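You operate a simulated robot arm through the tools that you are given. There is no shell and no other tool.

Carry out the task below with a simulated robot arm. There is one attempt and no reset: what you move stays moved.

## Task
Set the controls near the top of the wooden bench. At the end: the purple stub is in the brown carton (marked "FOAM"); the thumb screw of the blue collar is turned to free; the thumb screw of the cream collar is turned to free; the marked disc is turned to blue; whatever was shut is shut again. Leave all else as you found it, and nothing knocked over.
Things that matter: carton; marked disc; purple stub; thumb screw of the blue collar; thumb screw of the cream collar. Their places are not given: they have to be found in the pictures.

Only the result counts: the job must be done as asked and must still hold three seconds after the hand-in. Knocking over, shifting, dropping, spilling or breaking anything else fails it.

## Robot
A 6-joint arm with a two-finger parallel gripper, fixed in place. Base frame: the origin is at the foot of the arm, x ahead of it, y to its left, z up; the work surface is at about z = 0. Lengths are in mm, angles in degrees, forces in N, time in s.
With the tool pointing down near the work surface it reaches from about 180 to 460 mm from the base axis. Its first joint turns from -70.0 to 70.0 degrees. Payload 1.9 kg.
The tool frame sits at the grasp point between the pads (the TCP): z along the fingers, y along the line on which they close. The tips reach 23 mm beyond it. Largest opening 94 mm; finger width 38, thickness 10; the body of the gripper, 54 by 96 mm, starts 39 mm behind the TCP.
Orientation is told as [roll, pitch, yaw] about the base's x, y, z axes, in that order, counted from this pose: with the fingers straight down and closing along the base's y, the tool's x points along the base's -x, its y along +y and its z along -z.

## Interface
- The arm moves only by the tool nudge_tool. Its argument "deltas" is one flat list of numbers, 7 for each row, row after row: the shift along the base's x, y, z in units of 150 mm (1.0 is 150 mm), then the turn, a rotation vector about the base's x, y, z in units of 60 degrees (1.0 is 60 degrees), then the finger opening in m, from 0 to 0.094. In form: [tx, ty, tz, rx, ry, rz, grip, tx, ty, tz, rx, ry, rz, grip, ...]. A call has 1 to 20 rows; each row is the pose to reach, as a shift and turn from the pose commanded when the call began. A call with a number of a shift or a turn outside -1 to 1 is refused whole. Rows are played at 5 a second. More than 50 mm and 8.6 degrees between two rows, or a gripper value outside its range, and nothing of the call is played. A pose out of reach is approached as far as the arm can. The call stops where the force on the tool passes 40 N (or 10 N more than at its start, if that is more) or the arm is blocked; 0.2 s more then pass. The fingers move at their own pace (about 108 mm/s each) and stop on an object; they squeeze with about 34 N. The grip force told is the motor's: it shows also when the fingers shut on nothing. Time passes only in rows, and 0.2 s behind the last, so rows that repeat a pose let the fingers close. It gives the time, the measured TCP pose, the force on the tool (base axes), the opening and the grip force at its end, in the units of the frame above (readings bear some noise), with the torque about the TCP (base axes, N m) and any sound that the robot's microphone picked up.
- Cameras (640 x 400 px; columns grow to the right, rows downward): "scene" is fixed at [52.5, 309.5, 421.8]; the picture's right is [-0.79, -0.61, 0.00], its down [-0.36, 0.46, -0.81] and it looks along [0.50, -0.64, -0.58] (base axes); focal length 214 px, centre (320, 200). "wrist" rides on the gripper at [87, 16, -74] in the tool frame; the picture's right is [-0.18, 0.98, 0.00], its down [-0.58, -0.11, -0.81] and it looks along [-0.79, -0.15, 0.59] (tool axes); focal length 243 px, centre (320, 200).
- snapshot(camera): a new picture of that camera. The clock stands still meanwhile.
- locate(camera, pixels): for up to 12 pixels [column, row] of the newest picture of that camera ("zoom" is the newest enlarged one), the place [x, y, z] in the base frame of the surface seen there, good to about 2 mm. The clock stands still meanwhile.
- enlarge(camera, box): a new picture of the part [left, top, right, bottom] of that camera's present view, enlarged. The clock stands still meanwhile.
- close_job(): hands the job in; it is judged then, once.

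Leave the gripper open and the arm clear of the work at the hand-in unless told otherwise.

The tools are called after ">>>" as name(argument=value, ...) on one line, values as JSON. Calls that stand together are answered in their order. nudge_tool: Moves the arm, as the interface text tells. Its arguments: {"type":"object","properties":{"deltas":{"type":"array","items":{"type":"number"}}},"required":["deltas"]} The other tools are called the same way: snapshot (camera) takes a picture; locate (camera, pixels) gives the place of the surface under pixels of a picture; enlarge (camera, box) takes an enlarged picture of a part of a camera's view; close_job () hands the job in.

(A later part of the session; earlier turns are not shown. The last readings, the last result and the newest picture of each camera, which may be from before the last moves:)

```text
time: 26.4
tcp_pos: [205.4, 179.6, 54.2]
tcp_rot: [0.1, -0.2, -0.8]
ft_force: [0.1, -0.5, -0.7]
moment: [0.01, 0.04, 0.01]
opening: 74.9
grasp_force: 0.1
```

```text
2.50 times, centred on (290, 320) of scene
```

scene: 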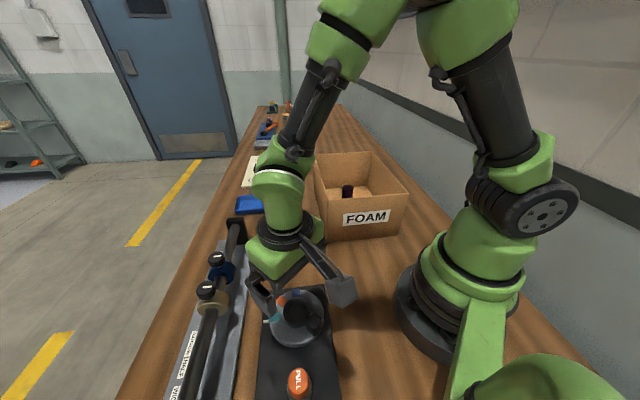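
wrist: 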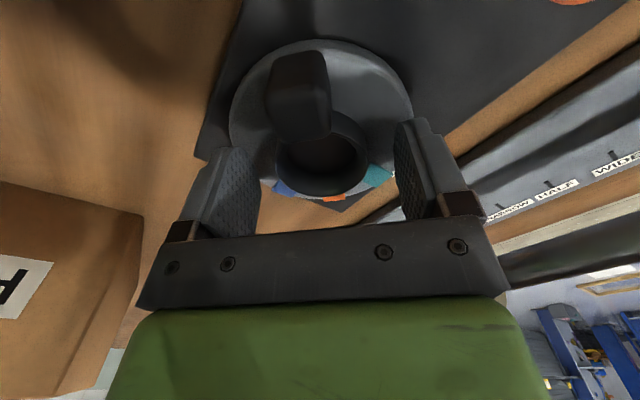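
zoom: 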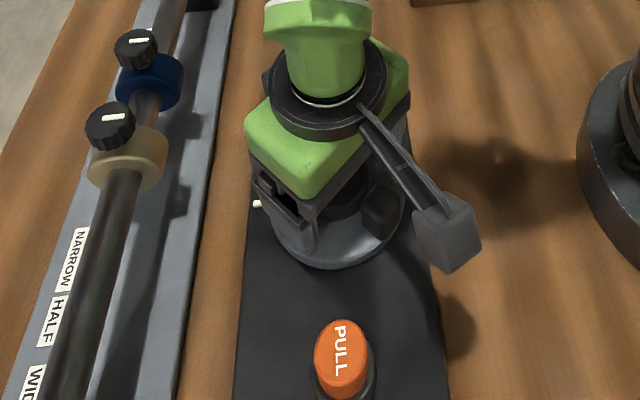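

The hub sits centred between the fingers. I lower 3 mm and close on it.

>>> nudge_tool(deltas=[0.005, 0.003, -0.02, 0, 0, 0, 0.07, 0.005, 0.003, -0.02, 0, 0, 0, 0.06, 0.005, 0.003, -0.02, 0, 0, 0, 0.052, 0.005, 0.003, -0.02, 0, 0, 0, 0.04, 0.005, 0.003, -0.02, 0, 0, 0, 0.0, 0.005, 0.003, -0.02, 0, 0, 0, 0.0])

```text
time: 27.8
tcp_pos: [206.5, 180.6, 51.5]
tcp_rot: [0.0, -0.1, -0.7]
ft_force: [1.9, -1.2, -4.8]
moment: [0.1, -0.06, 0.25]
opening: 49.2
grasp_force: 45.1
```

I have the hub at a 49 mm opening. As a gentle test I turn 4° counter-clockwise (+z) and read the torque.

>>> nudge_tool(deltas=[0, 0, 0, 0, 0, 0.033, 0.0, 0, 0, 0, 0, 0, 0.067, 0.0, 0, 0, 0, 0, 0, 0.067, 0.0])

>>> enlarge(camera="scene", box=[220, 240, 360, 400])

>>> snapshot(camera="wrist")

```text
time: 28.6
tcp_pos: [205.0, 180.5, 51.1]
tcp_rot: [-0.1, -0.1, 3.4]
ft_force: [3.8, -22.8, 20.1]
moment: [-0.47, -0.14, -0.38]
opening: 48.9
grasp_force: 45.1
```

```text
2.50 times, centred on (290, 320) of scene
```

zoom: 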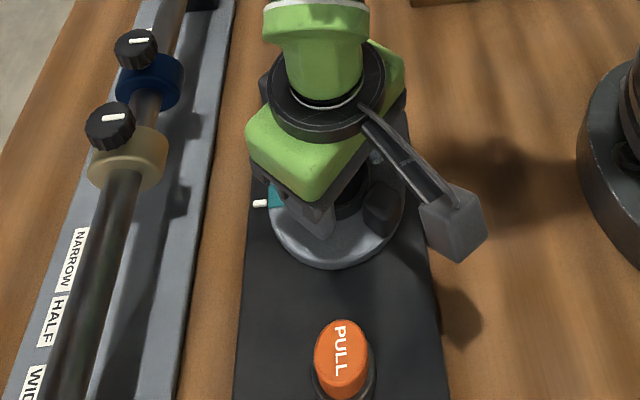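

```text
taken
```

wrist: 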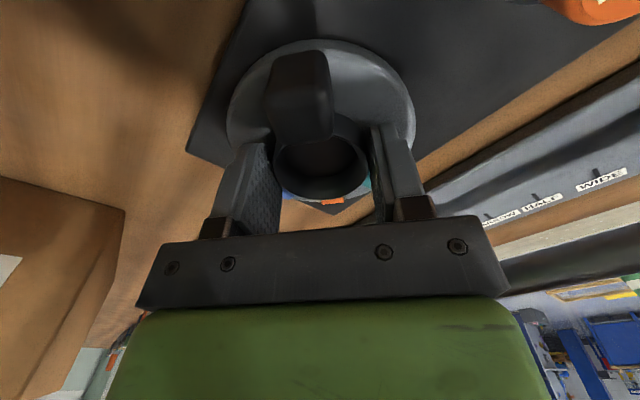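

The torque rose to about 0.4 N m with a side force, and the handle looks unmoved, so the hub is held or locked. I turn back the 4° and open, then compare.

>>> nudge_tool(deltas=[0, 0, 0, 0, 0, -0.033, 0.0, 0, 0, 0, 0, 0, -0.067, 0.0, 0, 0, 0, 0, 0, -0.067, 0.045, 0, 0, 0, 0, 0, -0.067, 0.055, 0, 0, 0, 0, 0, -0.067, 0.07, 0, 0, 0, 0, 0, -0.067, 0.08, 0, 0, 0.1, 0, 0, -0.067, 0.08, 0, 0, 0.2, 0, 0, -0.067, 0.08, 0, 0, 0.35, 0, 0, -0.067, 0.08, 0, 0, 0.5, 0, 0, -0.067, 0.08, 0, 0, 0.6, 0, 0, -0.067, 0.08])

>>> snapshot(camera="wrist")

>>> enlarge(camera="wrist", box=[220, 0, 420, 125])

>>> locate(camera="zoom", pixels=[[230, 330], [350, 360], [460, 295], [502, 311], [280, 60], [240, 60], [330, 60], [280, 95], [225, 225], [420, 215], [320, 325], [350, 110]])

```text
time: 31.0
tcp_pos: [205.8, 179.4, 143.0]
tcp_rot: [0.0, -0.1, -0.6]
ft_force: [0.8, 0.0, 0.1]
moment: [0.05, -0.03, -0.02]
opening: 80.2
grasp_force: 0.0
```

```text
taken
```

wrist: 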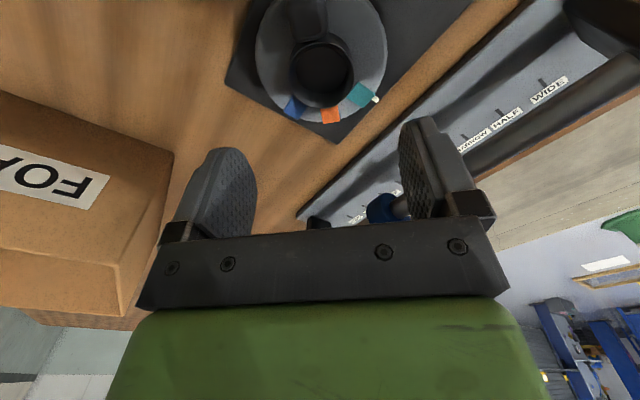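

```text
3.20 times, centred on (320, 62) of wrist
```

zoom: 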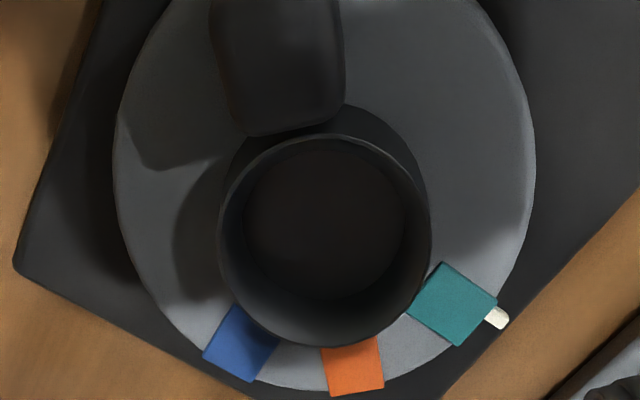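

```text
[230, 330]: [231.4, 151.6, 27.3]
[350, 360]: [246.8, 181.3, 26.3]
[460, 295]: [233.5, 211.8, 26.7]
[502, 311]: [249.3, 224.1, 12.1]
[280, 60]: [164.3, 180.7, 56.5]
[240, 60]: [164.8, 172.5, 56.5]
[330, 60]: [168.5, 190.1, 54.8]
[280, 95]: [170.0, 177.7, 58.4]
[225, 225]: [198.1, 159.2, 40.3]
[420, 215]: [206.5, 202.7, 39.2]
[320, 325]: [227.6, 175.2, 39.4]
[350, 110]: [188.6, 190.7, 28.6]
```

The disc has not moved and teal is still on the tick, so it is locked. The PULL plunger, centred near (134,253) with its top at z≈61, is the likely lock. I move above it with the tool turned to about 50°.

>>> nudge_tool(deltas=[-0.06, 0.061, 0, 0, 0, 0.105, 0.08, -0.12, 0.122, 0, 0, 0, 0.21, 0.08, -0.18, 0.184, 0, 0, 0, 0.315, 0.08, -0.24, 0.245, 0, 0, 0, 0.42, 0.08, -0.3, 0.306, 0, 0, 0, 0.525, 0.08, -0.36, 0.368, 0, 0, 0, 0.63, 0.08, -0.42, 0.43, 0, 0, 0, 0.735, 0.08, -0.48, 0.49, 0, 0, 0, 0.84, 0.08, -0.48, 0.49, 0, 0, 0, 0.84, 0.08])

>>> snapshot(camera="wrist")

>>> enlarge(camera="wrist", box=[240, 20, 400, 120])

```text
time: 33.0
tcp_pos: [133.6, 253.1, 140.8]
tcp_rot: [0.0, 0.0, 49.9]
ft_force: [0.2, -0.6, 0.1]
moment: [-0.01, -0.04, -0.02]
opening: 79.8
grasp_force: 0.1
```

```text
taken
```

wrist: 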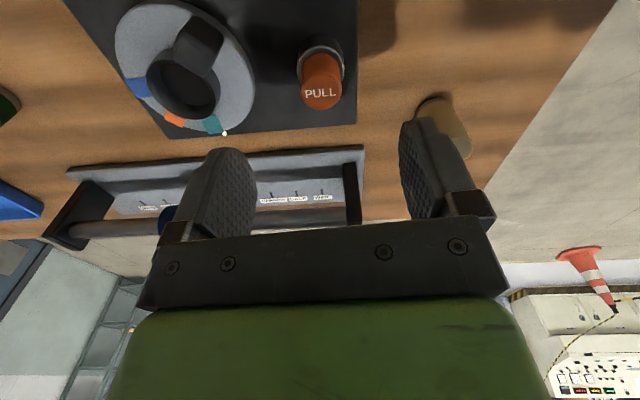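

```text
4.00 times, centred on (320, 70) of wrist
```

zoom: 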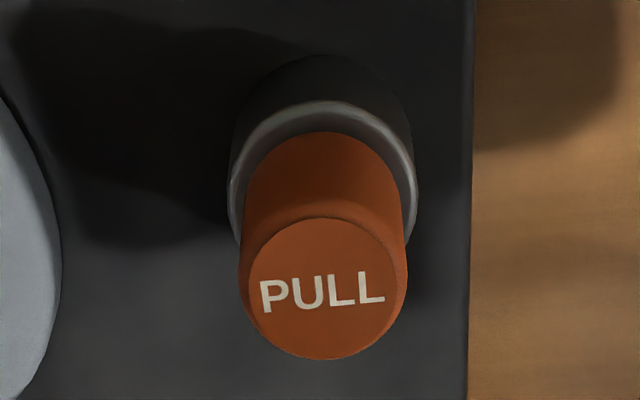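

I locate the plunger's cap, its sleeve ring and the tan cylinder beside it.

>>> locate(camera="zoom", pixels=[[325, 288], [255, 290], [402, 290], [325, 225], [325, 352], [250, 200], [400, 200], [325, 140], [325, 115], [325, 80], [240, 220], [410, 200]])

>>> locate(camera="wrist", pixels=[[445, 110], [460, 140], [425, 110], [440, 97], [465, 150], [362, 190], [230, 135], [205, 90], [200, 40], [352, 165], [430, 100], [455, 120]])

```text
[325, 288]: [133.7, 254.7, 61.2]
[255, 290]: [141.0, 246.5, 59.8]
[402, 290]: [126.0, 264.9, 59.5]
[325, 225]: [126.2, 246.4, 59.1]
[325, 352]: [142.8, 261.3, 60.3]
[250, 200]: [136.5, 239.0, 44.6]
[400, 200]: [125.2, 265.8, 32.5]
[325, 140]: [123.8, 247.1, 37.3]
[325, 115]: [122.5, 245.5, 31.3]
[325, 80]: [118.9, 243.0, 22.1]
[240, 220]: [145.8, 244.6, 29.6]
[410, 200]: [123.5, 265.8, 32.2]
```

```text
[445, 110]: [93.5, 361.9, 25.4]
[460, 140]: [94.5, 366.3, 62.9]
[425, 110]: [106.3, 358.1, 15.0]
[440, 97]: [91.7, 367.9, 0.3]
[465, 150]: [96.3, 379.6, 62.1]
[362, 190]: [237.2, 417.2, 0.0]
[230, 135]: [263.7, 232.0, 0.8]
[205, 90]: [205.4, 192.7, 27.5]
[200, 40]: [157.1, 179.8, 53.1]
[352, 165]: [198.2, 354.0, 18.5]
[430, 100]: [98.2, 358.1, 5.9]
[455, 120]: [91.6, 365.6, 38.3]
```

The plunger cap is centred at (134,255) with radius ≈11.5, spanning z≈33–60. I descend to TCP z≈60 with a 60 mm opening, then close.

>>> nudge_tool(deltas=[0.003, 0.01, -0.1, 0, 0, 0, 0.06, 0.003, 0.01, -0.2, 0, 0, 0, 0.06, 0.003, 0.01, -0.3, 0, 0, 0, 0.06, 0.003, 0.01, -0.4, 0, 0, 0, 0.06, 0.003, 0.01, -0.48, 0, 0, 0, 0.06, 0.003, 0.01, -0.53, 0, 0, 0, 0.06, 0.003, 0.01, -0.53, 0, 0, 0, 0.06])

>>> snapshot(camera="wrist")

```text
time: 34.6
tcp_pos: [135.0, 255.5, 60.4]
tcp_rot: [0.1, -0.2, 49.8]
ft_force: [-0.1, -0.7, 0.1]
moment: [-0.01, -0.02, -0.04]
opening: 59.8
grasp_force: 0.1
```

```text
taken
```

wrist: 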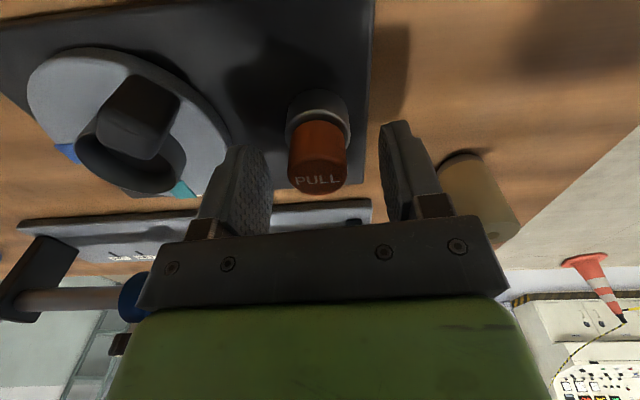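

The PULL cap is centred between the fingers at (320,165). I close on it.

>>> nudge_tool(deltas=[0, 0, 0, 0, 0, 0, 0.045, 0, 0, 0, 0, 0, 0, 0.03, 0, 0, 0, 0, 0, 0, 0.02, 0, 0, 0, 0, 0, 0, 0.0, 0, 0, 0, 0, 0, 0, 0.0])

```text
time: 35.8
tcp_pos: [134.7, 254.6, 61.6]
tcp_rot: [0.0, -0.1, 49.6]
ft_force: [5.0, -1.4, -0.4]
moment: [-0.25, 0.01, 0.08]
opening: 28.0
grasp_force: 45.2
stopped in row 5: the force on the tool passed its limit at 41 N (the readings are from after the stop); the commanded pose is now the measured one
```

Gripped at 28 mm. Now I pull up slowly in 2 mm steps and watch the force.

>>> nudge_tool(deltas=[0, 0, 0.013, 0, 0, 0, 0.0, 0, 0, 0.027, 0, 0, 0, 0.0, 0, 0, 0.04, 0, 0, 0, 0.0, 0, 0, 0.053, 0, 0, 0, 0.0])

>>> enlarge(camera="scene", box=[220, 300, 380, 400])

```text
time: 36.8
tcp_pos: [135.7, 254.8, 69.9]
tcp_rot: [0.0, -0.1, 49.7]
ft_force: [-2.1, -1.4, -2.2]
moment: [-0.06, 0.06, 0.17]
opening: 27.9
grasp_force: 45.3
```

```text
4.00 times, centred on (300, 350) of scene
```

zoom: 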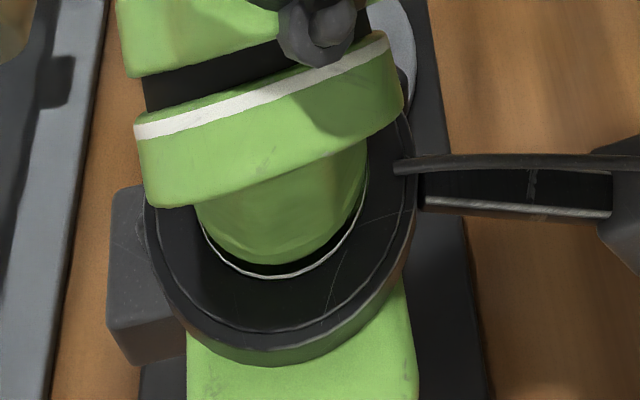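

Only a small force. I check with the wrist camera whether the cap has come up with the fingers.

>>> snapshot(camera="wrist")

>>> enlarge(camera="wrist", box=[240, 60, 400, 220])

```text
taken
```

wrist: 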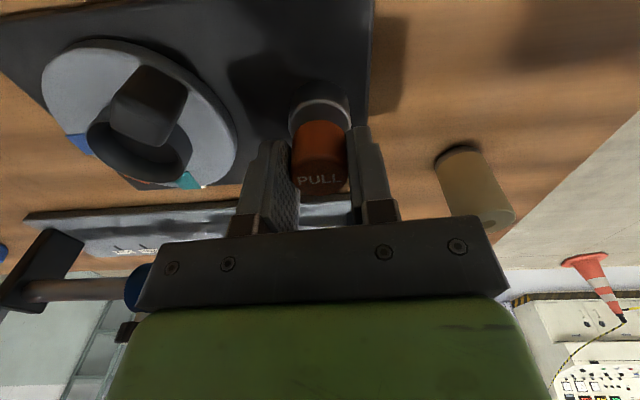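

```text
2.50 times, centred on (320, 140) of wrist
```

zoom: 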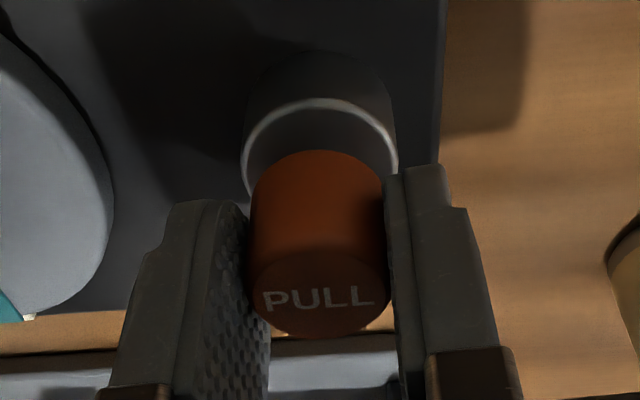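

The cap has come up about 8 mm. I continue pulling gently in 1.5 mm steps, listening for a click or a stop.

>>> nudge_tool(deltas=[0, 0, 0.01, 0, 0, 0, 0.0, 0, 0, 0.02, 0, 0, 0, 0.0, 0, 0, 0.03, 0, 0, 0, 0.0, 0, 0, 0.04, 0, 0, 0, 0.0])

>>> enlarge(camera="wrist", box=[240, 60, 400, 220])

```text
time: 37.8
tcp_pos: [134.9, 254.5, 74.9]
tcp_rot: [0.0, -0.2, 49.6]
ft_force: [6.4, -3.8, -2.4]
moment: [0.89, -0.83, 0.15]
opening: 28.0
grasp_force: 45.2
```

```text
2.50 times, centred on (320, 140) of wrist
```

zoom: 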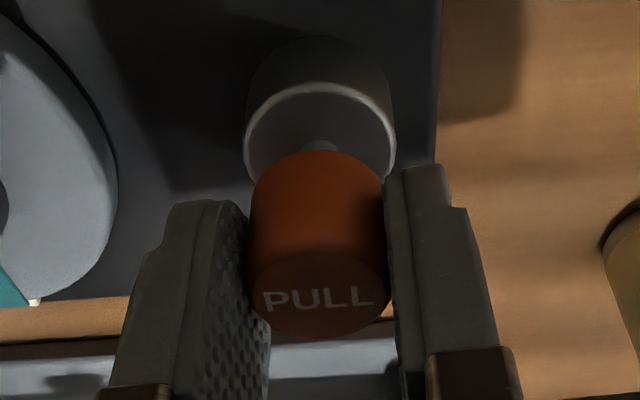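

The stem shows now, with the cap about 13 mm up. I pull another 3 mm to see whether it reaches a stop.

>>> nudge_tool(deltas=[0, 0, 0.007, 0, 0, 0, 0.0, 0, 0, 0.013, 0, 0, 0, 0.0, 0, 0, 0.02, 0, 0, 0, 0.0])

>>> enlarge(camera="wrist", box=[240, 60, 400, 220])

```text
time: 38.6
tcp_pos: [134.0, 255.8, 78.8]
tcp_rot: [0.0, -0.1, 49.6]
ft_force: [11.3, 0.8, -1.2]
moment: [-0.56, 0.16, 0.25]
opening: 28.0
grasp_force: 45.3
```

```text
2.50 times, centred on (320, 140) of wrist
```

zoom: 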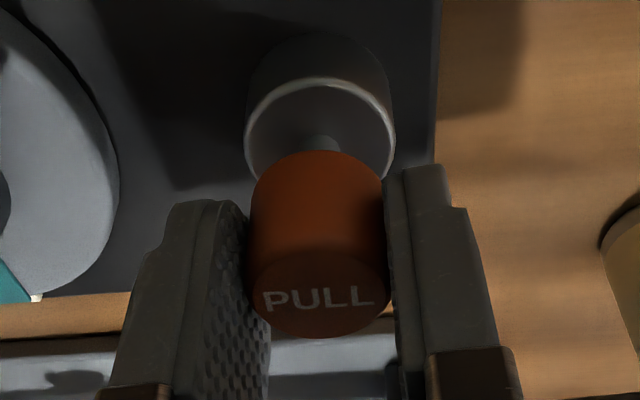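

It is still rising freely, about 17 mm up. I continue a few millimetres more.

>>> nudge_tool(deltas=[0, 0, 0.01, 0, 0, 0, 0.0, 0, 0, 0.02, 0, 0, 0, 0.0, 0, 0, 0.03, 0, 0, 0, 0.0, 0, 0, 0.03, 0, 0, 0, 0.0])

>>> enlarge(camera="wrist", box=[240, 60, 400, 220])

```text
time: 39.6
tcp_pos: [135.3, 254.3, 81.3]
tcp_rot: [0.0, -0.1, 49.6]
ft_force: [-1.4, 3.9, -9.0]
moment: [0.17, -0.02, -0.05]
opening: 28.2
grasp_force: 44.7
stopped in row 4: the force on the tool passed its limit at 41 N (the readings are from after the stop); the commanded pose is now the measured one
```

```text
2.50 times, centred on (320, 140) of wrist
```

zoom: 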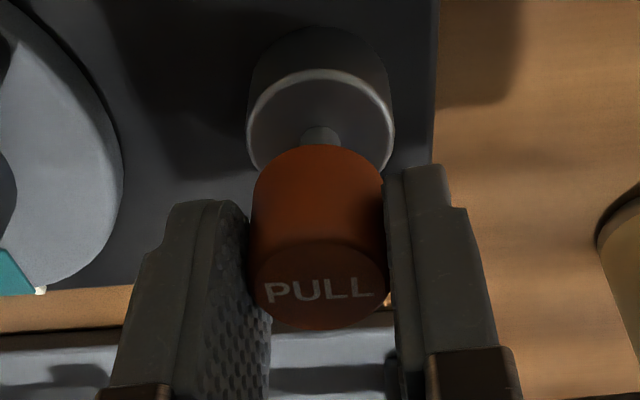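

The force passed the limit at about 18–20 mm, so it's the end of travel. I open the fingers and see whether the plunger stays up.

>>> nudge_tool(deltas=[0, 0, 0, 0, 0, 0, 0.03, 0, 0, 0, 0, 0, 0, 0.04, 0, 0, 0, 0, 0, 0, 0.05, 0, 0, 0, 0, 0, 0, 0.05, 0, 0, 0, 0, 0, 0, 0.05])

>>> snapshot(camera="wrist")

>>> enlarge(camera="wrist", box=[240, 60, 400, 220])

```text
time: 40.9
tcp_pos: [133.9, 254.8, 82.0]
tcp_rot: [0.0, 0.1, 49.6]
ft_force: [-0.1, 0.2, 0.4]
moment: [0.0, 0.0, 0.0]
opening: 49.8
grasp_force: 0.0
```

```text
taken
```

wrist: 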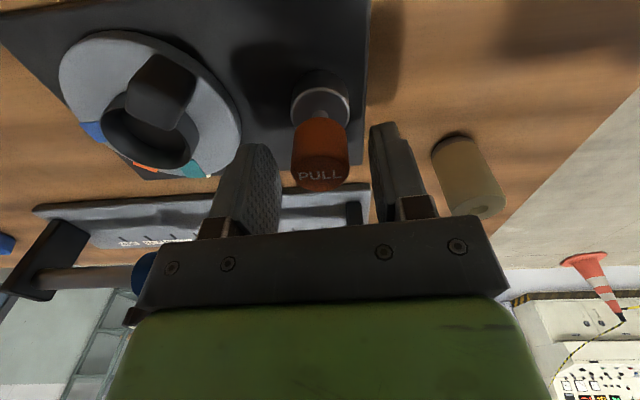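

```text
2.50 times, centred on (320, 140) of wrist
```

zoom: 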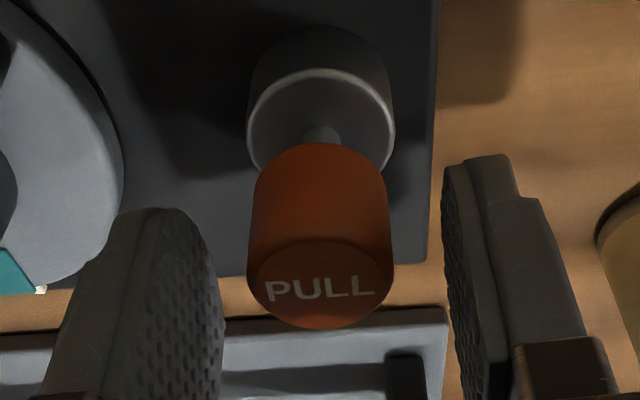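

The plunger stays up. I rise clear and return over the disc with yaw 0.

>>> nudge_tool(deltas=[0, 0, 0.1, 0, 0, 0, 0.06, 0, 0, 0.22, 0, 0, 0, 0.07, 0, 0, 0.35, 0, 0, 0, 0.07, 0.06, -0.062, 0.4, 0, 0, -0.105, 0.08, 0.12, -0.124, 0.4, 0, 0, -0.21, 0.08, 0.18, -0.186, 0.4, 0, 0, -0.315, 0.08, 0.24, -0.248, 0.4, 0, 0, -0.42, 0.08, 0.3, -0.31, 0.4, 0, 0, -0.525, 0.08, 0.36, -0.372, 0.4, 0, 0, -0.63, 0.08, 0.42, -0.434, 0.4, 0, 0, -0.735, 0.08, 0.487, -0.495, 0.4, 0, 0, -0.83, 0.08, 0.487, -0.495, 0.4, 0, 0, -0.83, 0.08])

>>> snapshot(camera="wrist")

>>> enlarge(camera="scene", box=[220, 300, 380, 400])

```text
time: 43.5
tcp_pos: [209.3, 179.6, 143.4]
tcp_rot: [0.0, -0.1, -0.3]
ft_force: [0.2, 0.4, 0.2]
moment: [0.0, -0.02, -0.01]
opening: 79.7
grasp_force: 0.1
```

```text
taken
```

wrist: 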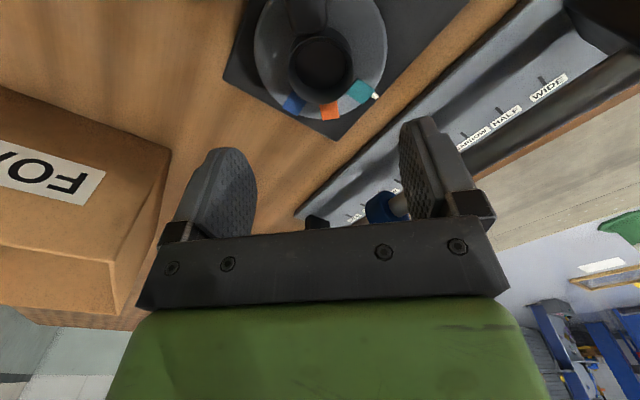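

```text
4.00 times, centred on (300, 350) of scene
```

zoom: 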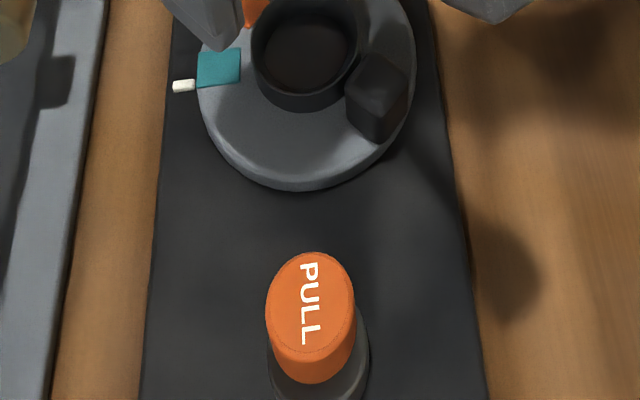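

I check the plunger's height now at zoom pixel (310,300).

>>> locate(camera="zoom", pixels=[[310, 300], [330, 290], [290, 310], [375, 90], [300, 50]])

```text
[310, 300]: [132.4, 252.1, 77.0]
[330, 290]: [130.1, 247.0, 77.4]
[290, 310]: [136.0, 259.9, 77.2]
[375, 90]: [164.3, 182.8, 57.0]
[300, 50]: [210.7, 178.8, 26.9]
```

The plunger is up, with its top at z≈77. Now I descend on the hub again and close.

>>> nudge_tool(deltas=[-0.01, 0.005, -0.12, 0, 0, 0, 0.075, -0.01, 0.005, -0.24, 0, 0, 0, 0.075, -0.01, 0.005, -0.36, 0, 0, 0, 0.075, -0.01, 0.005, -0.48, 0, 0, 0, 0.075, -0.01, 0.005, -0.58, 0, 0, 0, 0.075, -0.01, 0.005, -0.6, 0, 0, 0, 0.065, -0.01, 0.005, -0.6, 0, 0, 0, 0.055, -0.01, 0.005, -0.6, 0, 0, 0, 0.045, -0.01, 0.005, -0.6, 0, 0, 0, 0.0, -0.01, 0.005, -0.6, 0, 0, 0, 0.0])

```text
time: 45.6
tcp_pos: [205.5, 180.8, 54.3]
tcp_rot: [-0.1, 0.1, -0.2]
ft_force: [3.7, -8.9, -10.8]
moment: [0.23, -0.5, 0.09]
opening: 49.0
grasp_force: 45.5
```

Gripped again at 49 mm. I turn 4° as a test.

>>> nudge_tool(deltas=[0, 0, 0, 0, 0, 0.033, 0.0, 0, 0, 0, 0, 0, 0.067, 0.0, 0, 0, 0, 0, 0, 0.067, 0.0])

>>> snapshot(camera="wrist")

>>> enlarge(camera="scene", box=[240, 270, 360, 370])

```text
time: 46.3
tcp_pos: [206.8, 181.3, 54.5]
tcp_rot: [-0.1, 0.0, 3.4]
ft_force: [-1.4, -4.0, 1.4]
moment: [0.16, -0.71, 0.01]
opening: 49.0
grasp_force: 44.6
stopped in row 3: the force on the tool passed its limit at 42 N (the readings are from after the stop); the commanded pose is now the measured one
```

```text
taken
```

wrist: 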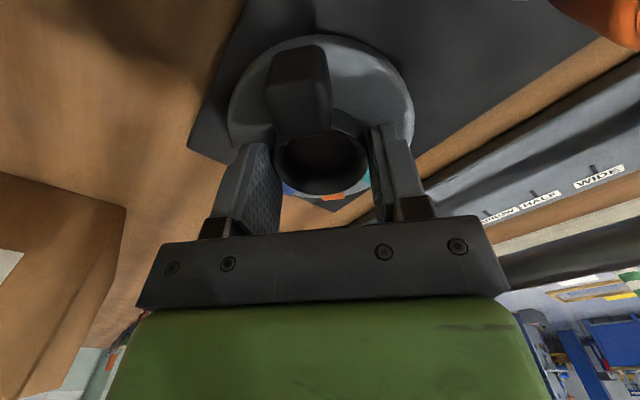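

```text
4.00 times, centred on (300, 320) of scene
```

zoom: 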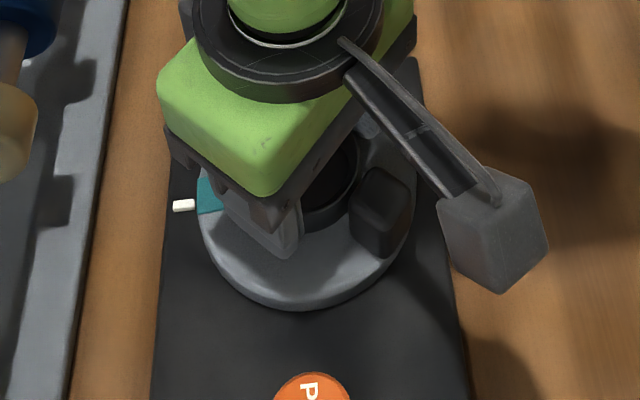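

A force spike stopped the move. I check whether the disc moved by locating the handle and marks.

>>> enlarge(camera="wrist", box=[220, 20, 430, 220])

>>> locate(camera="zoom", pixels=[[220, 150], [150, 150], [290, 150], [220, 200], [220, 90], [335, 352], [210, 340], [250, 190], [180, 190], [190, 80], [250, 80]])

```text
2.00 times, centred on (325, 120) of wrist
```

zoom: 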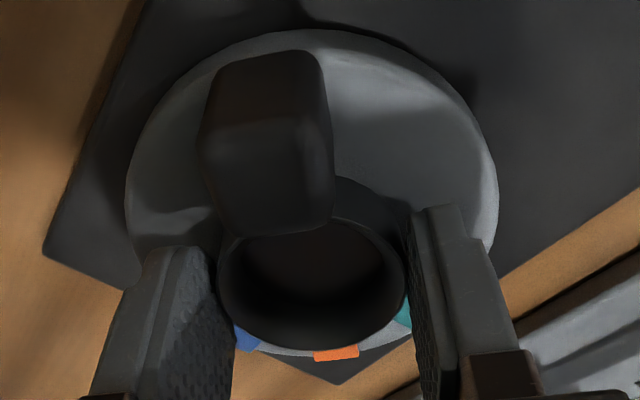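

```text
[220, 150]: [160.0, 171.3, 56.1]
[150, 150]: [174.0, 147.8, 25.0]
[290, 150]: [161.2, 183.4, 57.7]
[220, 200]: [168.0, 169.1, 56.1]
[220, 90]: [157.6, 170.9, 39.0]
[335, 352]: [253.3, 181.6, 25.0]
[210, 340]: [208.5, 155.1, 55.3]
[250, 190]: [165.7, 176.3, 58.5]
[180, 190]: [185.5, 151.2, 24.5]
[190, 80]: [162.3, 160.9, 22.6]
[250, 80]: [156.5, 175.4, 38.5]
```

It is inconclusive, and the hub grip is shallow and jittery. I will turn the disc by its handle block instead: grip its top tangentially and move it along an arc around (207,180.5). First I release the hub and rise.

>>> nudge_tool(deltas=[0, 0, 0, 0, 0, 0, 0.055, 0, 0, 0, 0, 0, 0, 0.07, 0, 0, 0, 0, 0, 0, 0.08, 0, 0, 0.1, 0, 0, -0.03, 0.08, 0, 0, 0.25, 0, 0, -0.06, 0.08, 0, 0, 0.4, 0, 0, -0.06, 0.08, 0, 0, 0.5, 0, 0, -0.06, 0.08, 0, 0, 0.5, 0, 0, -0.06, 0.08])

>>> enlarge(camera="scene", box=[250, 275, 350, 355])

>>> snapshot(camera="wrist")

>>> locate(camera="wrist", pixels=[[292, 100], [330, 112], [362, 93], [376, 98]])

```text
time: 48.1
tcp_pos: [204.3, 181.6, 129.8]
tcp_rot: [-0.1, 0.2, -0.1]
ft_force: [-0.3, -0.3, 0.0]
moment: [0.03, 0.01, -0.01]
opening: 79.9
grasp_force: 0.0
```

```text
5.00 times, centred on (300, 315) of scene
```

zoom: 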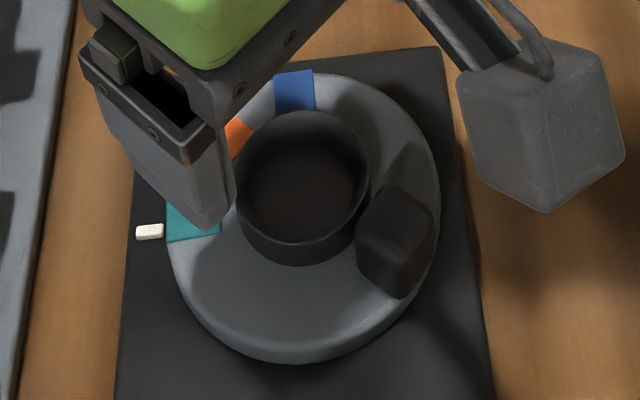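

```text
taken
```

wrist: 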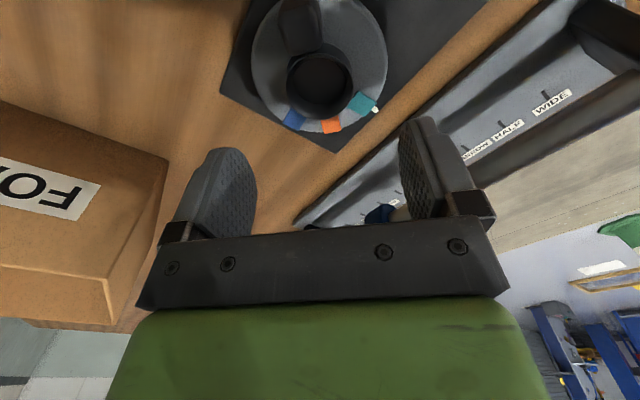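

```text
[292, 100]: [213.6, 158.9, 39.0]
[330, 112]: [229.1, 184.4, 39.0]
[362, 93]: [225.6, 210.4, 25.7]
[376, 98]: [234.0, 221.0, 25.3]
```

The teal mark has shifted about 4° relative to the tick, so the disc is now unlocked and turns. I locate the handle's present position precisely.

>>> enlarge(camera="wrist", box=[230, 0, 410, 140])

>>> locate(camera="zoom", pixels=[[180, 110], [310, 110], [240, 110], [240, 160], [240, 60], [300, 160], [200, 165], [235, 400], [370, 440], [470, 360], [525, 390], [240, 20]])

```text
2.86 times, centred on (320, 70) of wrist
```

zoom: 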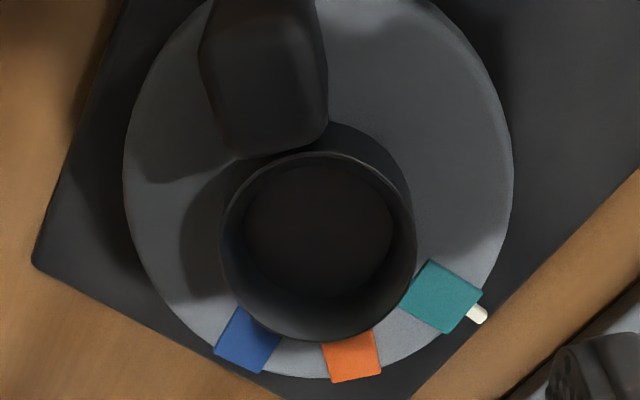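

```text
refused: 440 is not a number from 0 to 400
```

>>> locate(camera="zoom", pixels=[[215, 80], [315, 80], [265, 80], [265, 130], [265, 30], [310, 120], [225, 130], [248, 340], [352, 358], [440, 295], [476, 314], [205, 50]])

```text
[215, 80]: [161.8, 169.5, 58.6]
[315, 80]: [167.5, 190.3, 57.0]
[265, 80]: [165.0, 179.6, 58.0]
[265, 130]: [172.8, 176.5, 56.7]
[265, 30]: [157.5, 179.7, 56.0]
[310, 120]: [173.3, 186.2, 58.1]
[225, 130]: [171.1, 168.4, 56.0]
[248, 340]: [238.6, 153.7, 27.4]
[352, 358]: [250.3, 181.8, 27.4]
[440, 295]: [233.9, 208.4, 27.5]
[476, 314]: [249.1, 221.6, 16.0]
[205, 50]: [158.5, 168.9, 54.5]
```

The handle's centre is at about (165,179), and blue is now at about -41°, so about 85° more is needed. I move above the handle and descend to TCP z≈67, with tips at ≈44, above the hub rim.

>>> nudge_tool(deltas=[-0.09, -0.006, 0, 0, 0, 0.02, 0.07, -0.18, -0.012, 0, 0, 0, 0.04, 0.06, -0.27, -0.018, 0, 0, 0, 0.05, 0.06, -0.27, -0.018, -0.1, 0, 0, 0.05, 0.06, -0.27, -0.018, -0.2, 0, 0, 0.05, 0.06, -0.27, -0.018, -0.3, 0, 0, 0.05, 0.06, -0.27, -0.018, -0.38, 0, 0, 0.05, 0.06, -0.27, -0.018, -0.42, 0, 0, 0.05, 0.06, -0.27, -0.018, -0.42, 0, 0, 0.05, 0.06])

>>> snapshot(camera="wrist")

>>> enlarge(camera="scene", box=[240, 270, 380, 390])

```text
time: 50.1
tcp_pos: [166.8, 178.7, 66.8]
tcp_rot: [-0.1, 0.0, 2.8]
ft_force: [-0.1, -0.3, -0.1]
moment: [-0.04, 0.0, -0.03]
opening: 60.0
grasp_force: 0.0
```

```text
taken
```

wrist: 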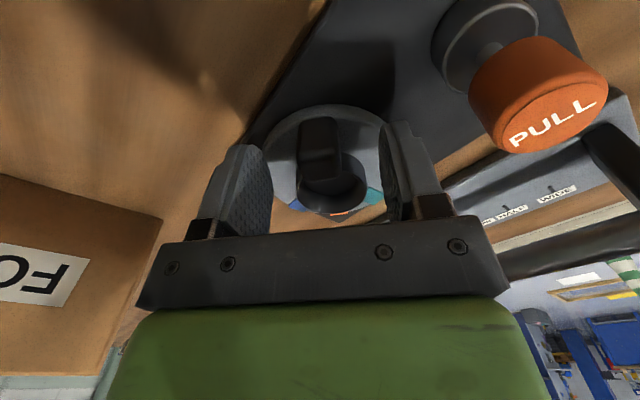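

```text
3.33 times, centred on (310, 330) of scene
```

zoom: 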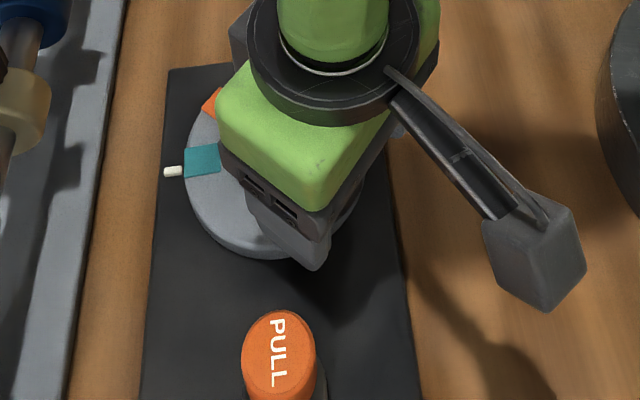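

The handle is centred between the fingers at (320,150). I close on it.

>>> nudge_tool(deltas=[0, 0, 0, 0, 0, 0, 0.045, 0, 0, 0, 0, 0, 0, 0.03, 0, 0, 0, 0, 0, 0, 0.02, 0, 0, 0, 0, 0, 0, 0.01, 0, 0, 0, 0, 0, 0, 0.01])

```text
time: 51.3
tcp_pos: [167.0, 177.9, 66.7]
tcp_rot: [-0.2, 0.1, 2.7]
ft_force: [4.4, -10.8, 1.2]
moment: [0.16, -0.48, -0.47]
opening: 21.6
grasp_force: 44.9
```

Gripped at 21.6 mm. I move the handle along the arc counter-clockwise, first by 14°.

>>> nudge_tool(deltas=[0.0018, -0.0166, 0, 0, 0, 0.058, 0.01, 0.0037, -0.0332, 0, 0, 0, 0.1167, 0.01, 0.0075, -0.0495, 0, 0, 0, 0.175, 0.01, 0.0113, -0.0657, 0, 0, 0, 0.2333, 0.01])

>>> snapshot(camera="wrist")

>>> enlarge(camera="scene", box=[240, 270, 380, 390])

```text
time: 52.3
tcp_pos: [168.1, 168.7, 66.7]
tcp_rot: [-0.1, 0.1, 17.1]
ft_force: [-8.8, -6.1, 31.8]
moment: [0.06, 0.15, -0.11]
opening: 21.9
grasp_force: 44.4
```

```text
taken
```

wrist: 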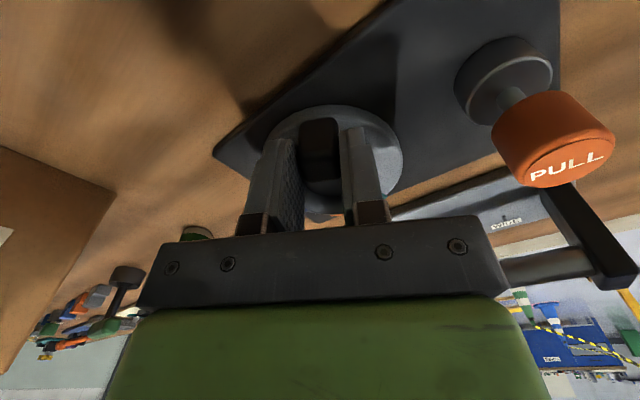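

```text
3.33 times, centred on (310, 330) of scene
```

zoom: 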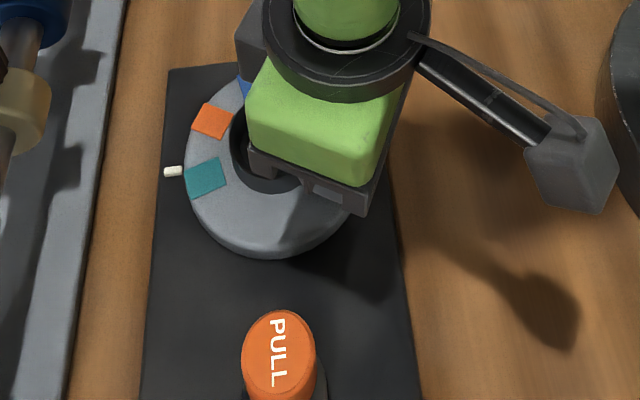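

The disc turns: teal has moved past the tick. I continue the arc from 14° to 70°.

>>> nudge_tool(deltas=[0.0056, -0.0158, 0, 0, 0, 0.058, 0.01, 0.0116, -0.0313, 0, 0, 0, 0.1167, 0.01, 0.019, -0.0463, 0, 0, 0, 0.175, 0.01, 0.0269, -0.061, 0, 0, 0, 0.2333, 0.01, 0.036, -0.075, 0, 0, 0, 0.2917, 0.01, 0.0457, -0.0886, 0, 0, 0, 0.35, 0.01, 0.0564, -0.1014, 0, 0, 0, 0.4083, 0.01, 0.0678, -0.1137, 0, 0, 0, 0.4667, 0.01, 0.08, -0.1251, 0, 0, 0, 0.525, 0.01, 0.0927, -0.136, 0, 0, 0, 0.5833, 0.01])

>>> enlarge(camera="scene", box=[240, 270, 380, 390])

>>> snapshot(camera="wrist")

```text
time: 54.5
tcp_pos: [181.2, 145.8, 68.2]
tcp_rot: [-0.2, 0.3, 51.5]
ft_force: [16.6, -15.8, 20.4]
moment: [-0.46, 0.22, -1.02]
opening: 21.7
grasp_force: 45.5
```

```text
3.33 times, centred on (310, 330) of scene
```

zoom: 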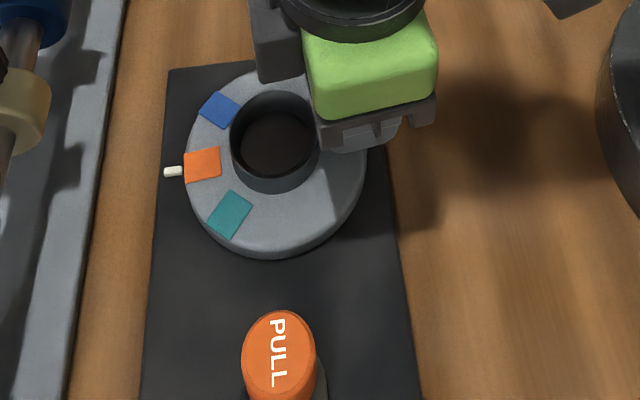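

```text
taken
```

wrist: 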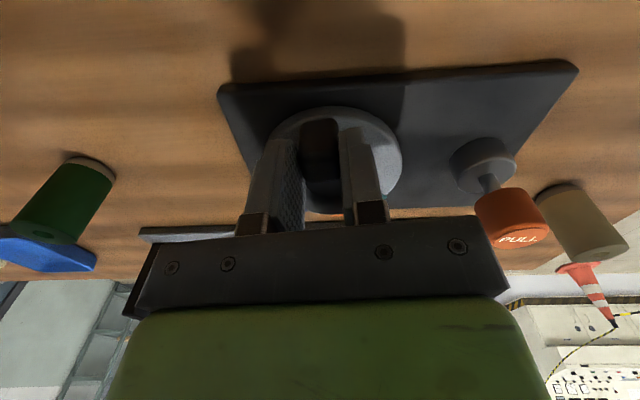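

Orange is about 7° past the tick, matching about 52° of total turn. I continue another 35° along the arc.

>>> nudge_tool(deltas=[0.0135, -0.01, 0, 0, 0, 0.058, 0.01, 0.0275, -0.019, 0, 0, 0, 0.1167, 0.01, 0.042, -0.027, 0, 0, 0, 0.175, 0.01, 0.0571, -0.0345, 0, 0, 0, 0.2333, 0.01, 0.0725, -0.0408, 0, 0, 0, 0.2917, 0.01, 0.0884, -0.0464, 0, 0, 0, 0.35, 0.01, 0.1045, -0.0506, 0, 0, 0, 0.4083, 0.01, 0.1209, -0.0543, 0, 0, 0, 0.4667, 0.01, 0.1374, -0.0565, 0, 0, 0, 0.525, 0.01, 0.1541, -0.0582, 0, 0, 0, 0.5833, 0.01])

>>> enlarge(camera="scene", box=[255, 280, 345, 350])

```text
time: 54.9
tcp_pos: [183.0, 144.3, 66.0]
tcp_rot: [-0.1, 0.2, 53.4]
ft_force: [7.6, -6.8, 3.1]
moment: [-0.05, 0.24, -0.48]
opening: 21.6
grasp_force: 44.5
stopped in row 1: the force on the tool passed its limit at 42 N (the readings are from after the stop); the commanded pose is now the measured one
```

```text
5.71 times, centred on (300, 315) of scene
```

zoom: 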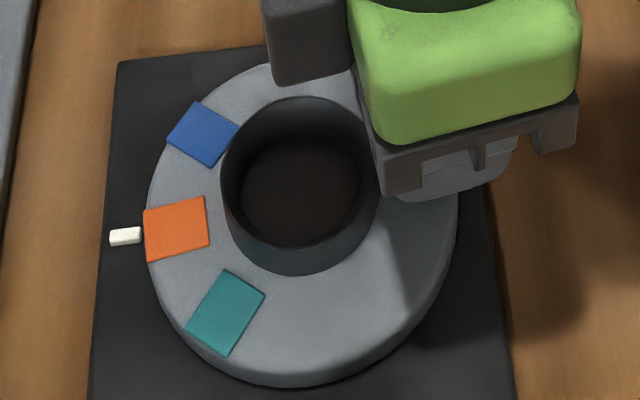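

A force spike stopped it in row 1. About 37° remain. I relax the squeeze slightly (target 19.5 mm) and continue from here.

>>> nudge_tool(deltas=[0, 0, 0, 0, 0, 0, 0.0195, 0.0151, -0.0093, 0, 0, 0, 0.058, 0.0195, 0.0306, -0.0177, 0, 0, 0, 0.1167, 0.0195, 0.0467, -0.025, 0, 0, 0, 0.175, 0.0195, 0.0631, -0.0315, 0, 0, 0, 0.2333, 0.0195, 0.08, -0.0368, 0, 0, 0, 0.2917, 0.0195, 0.0971, -0.0413, 0, 0, 0, 0.35, 0.0195, 0.1145, -0.0443, 0, 0, 0, 0.4083, 0.0195, 0.132, -0.0469, 0, 0, 0, 0.4667, 0.0195, 0.1496, -0.0477, 0, 0, 0, 0.525, 0.0195, 0.1673, -0.0481, 0, 0, 0, 0.5833, 0.0195])

>>> enlarge(camera="scene", box=[255, 280, 345, 350])

```text
time: 57.2
tcp_pos: [208.6, 137.8, 66.7]
tcp_rot: [0.1, 0.3, 88.6]
ft_force: [-2.7, -31.8, -2.5]
moment: [-0.4, -0.04, 0.08]
opening: 21.6
grasp_force: 44.9
```

```text
5.71 times, centred on (300, 315) of scene
```

zoom: 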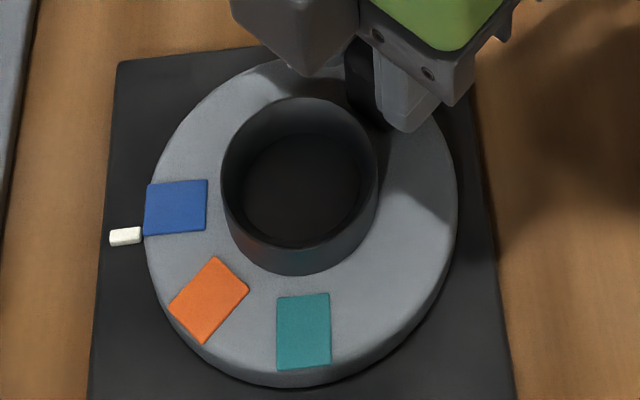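

Blue now sits at the tick, within about 1°, compared with the original teal corner pixels. I add 1° more, then open gently.

>>> nudge_tool(deltas=[0.005, 0, 0, 0, 0, 0.0167, 0.0195, 0.005, 0, 0, 0, 0, 0.0167, 0.0195, 0.005, 0, 0, 0, 0, 0.0167, 0.022, 0.005, 0, 0, 0, 0, 0.0167, 0.026, 0.005, 0, 0, 0, 0, 0.0167, 0.04, 0.005, 0, 0, 0, 0, 0.0167, 0.06, 0.005, 0, 0, 0, 0, 0.0167, 0.06])

>>> enlarge(camera="scene", box=[255, 280, 345, 350])

```text
time: 58.9
tcp_pos: [208.6, 138.5, 68.3]
tcp_rot: [-0.1, 0.2, 89.6]
ft_force: [0.0, 0.2, 0.4]
moment: [-0.03, 0.0, 0.01]
opening: 59.9
grasp_force: 0.0
```

```text
5.71 times, centred on (300, 315) of scene
```

zoom: 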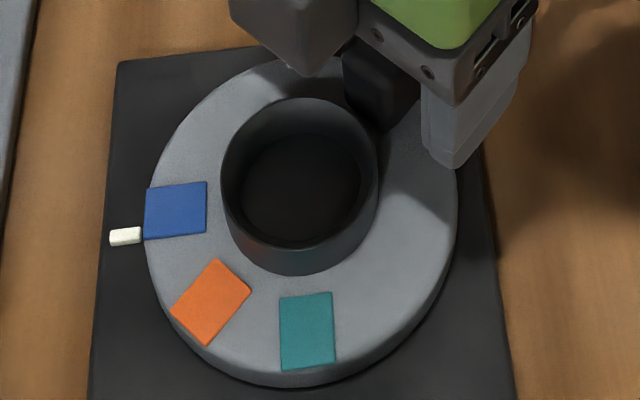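

Blue's corner pixels now match the original teal's position at the tick. I rise, close the fingers and move above the plunger.

>>> nudge_tool(deltas=[0, 0, 0.1, 0, 0, 0, 0.06, 0, 0, 0.25, 0, 0, 0, 0.06, 0, 0, 0.4, 0, 0, 0, 0.06, 0, 0, 0.5, 0, 0, 0, 0.05, -0.062, 0.097, 0.5, 0, 0, -0.083, 0.04, -0.124, 0.194, 0.5, 0, 0, -0.167, 0.03, -0.186, 0.291, 0.5, 0, 0, -0.25, 0.02, -0.249, 0.388, 0.5, 0, 0, -0.333, 0.01, -0.311, 0.485, 0.5, 0, 0, -0.417, 0.0, -0.373, 0.582, 0.5, 0, 0, -0.5, 0.0, -0.435, 0.679, 0.5, 0, 0, -0.583, 0.0, -0.497, 0.777, 0.5, 0, 0, -0.667, 0.0, -0.497, 0.777, 0.5, 0, 0, -0.667, 0.0])

>>> snapshot(camera="wrist")

>>> snapshot(camera="scene")

```text
time: 61.6
tcp_pos: [134.7, 255.4, 140.5]
tcp_rot: [-0.2, 0.2, 49.4]
ft_force: [0.4, 0.1, -0.3]
moment: [-0.02, -0.04, 0.03]
opening: 0.0
grasp_force: 33.9
```

```text
taken
```

wrist: 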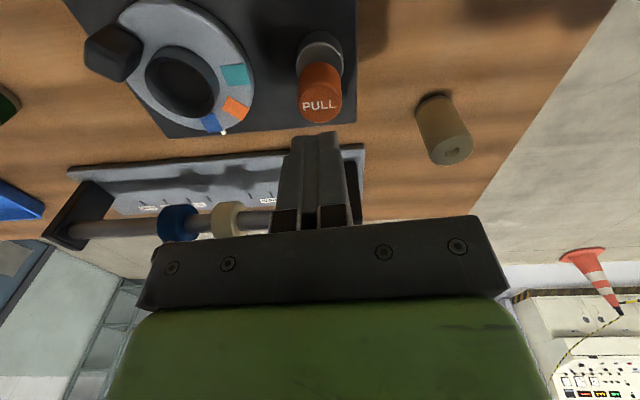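

```text
taken
```

scene: 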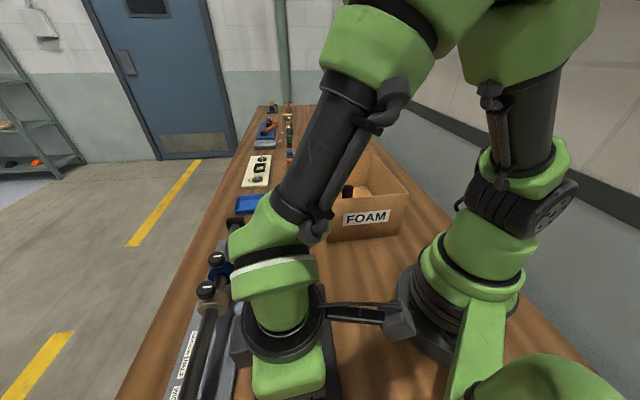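

I verify the disc from this side before pushing the plunger back.

>>> enlarge(camera="wrist", box=[80, 0, 280, 140])

>>> locate(camera="zoom", pixels=[[413, 392], [462, 378], [452, 370], [490, 305], [488, 215], [330, 240], [100, 140]])

>>> locate(camera="wrist", pixels=[[210, 121], [223, 132], [234, 108], [236, 75], [320, 105], [310, 112]])

```text
2.86 times, centred on (180, 70) of wrist
```

zoom: 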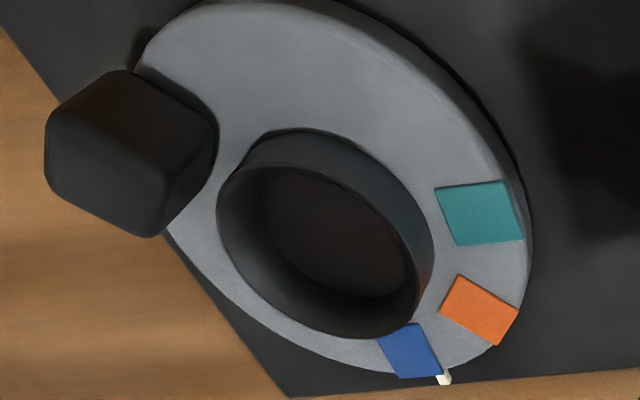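

```text
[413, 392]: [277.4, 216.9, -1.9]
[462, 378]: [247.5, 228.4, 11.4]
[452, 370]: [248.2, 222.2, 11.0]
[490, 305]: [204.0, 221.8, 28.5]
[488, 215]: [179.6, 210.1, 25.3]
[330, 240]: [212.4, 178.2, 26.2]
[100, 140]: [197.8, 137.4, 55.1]
```

```text
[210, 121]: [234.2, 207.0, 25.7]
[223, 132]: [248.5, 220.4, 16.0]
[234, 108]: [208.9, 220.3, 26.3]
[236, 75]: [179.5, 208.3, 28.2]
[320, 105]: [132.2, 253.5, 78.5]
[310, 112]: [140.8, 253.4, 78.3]
```

Blue is at 44.3°, the same as the tick. I push the plunger cap down with the closed fingertips in small steps until it seats at its original height (top z≈60.5).

>>> nudge_tool(deltas=[0, 0, -0.1, 0, 0, 0, 0, 0, 0, -0.2, 0, 0, 0, 0, 0, 0, -0.25, 0, 0, 0, 0, 0, 0, -0.265, 0, 0, 0, 0, 0, 0, -0.28, 0, 0, 0, 0, 0, 0, -0.295, 0, 0, 0, 0, 0, 0, -0.31, 0, 0, 0, 0, 0, 0, -0.325, 0, 0, 0, 0, 0, 0, -0.34, 0, 0, 0, 0, 0, 0, -0.355, 0, 0, 0, 0])

>>> enlarge(camera="wrist", box=[240, 20, 400, 180])

```text
time: 63.9
tcp_pos: [133.4, 254.9, 88.8]
tcp_rot: [-0.1, 0.2, 49.6]
ft_force: [0.2, -0.5, 0.9]
moment: [0.0, 0.01, -0.03]
opening: 0.0
grasp_force: 34.0
```

```text
2.50 times, centred on (320, 100) of wrist
```

zoom: 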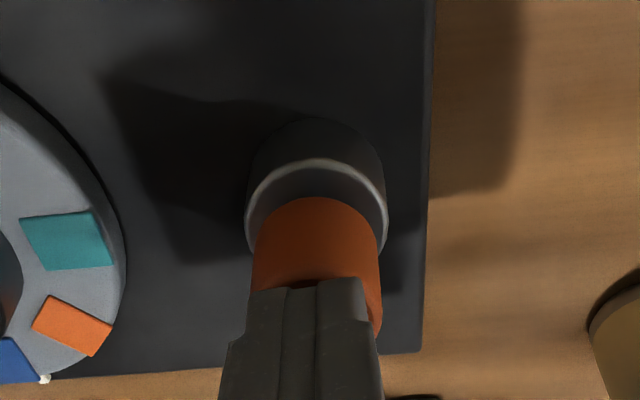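

The cap is following down with little force. I push the last few millimetres in 1 mm steps.

>>> nudge_tool(deltas=[0, 0, -0.01, 0, 0, 0, 0, 0, 0, -0.018, 0, 0, 0, 0, 0, 0, -0.026, 0, 0, 0, 0, 0, 0, -0.034, 0, 0, 0, 0, 0, 0, -0.042, 0, 0, 0, 0, 0, 0, -0.05, 0, 0, 0, 0])

>>> enlarge(camera="wrist", box=[240, 20, 400, 180])

```text
time: 65.2
tcp_pos: [134.0, 254.9, 83.2]
tcp_rot: [-0.2, 0.2, 49.5]
ft_force: [-4.6, -1.5, 15.9]
moment: [-0.02, 0.08, 0.01]
opening: 0.0
grasp_force: 33.9
```

```text
2.50 times, centred on (320, 100) of wrist
```

zoom: 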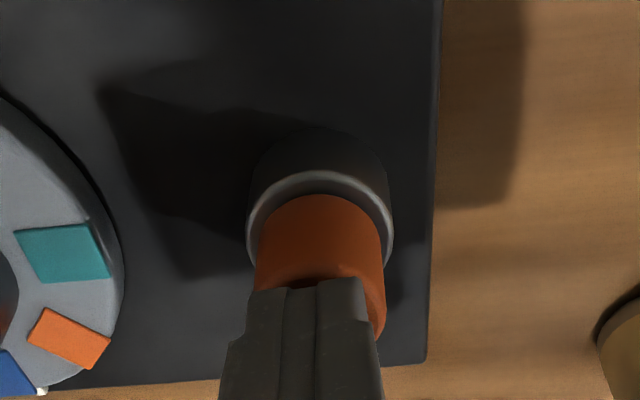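

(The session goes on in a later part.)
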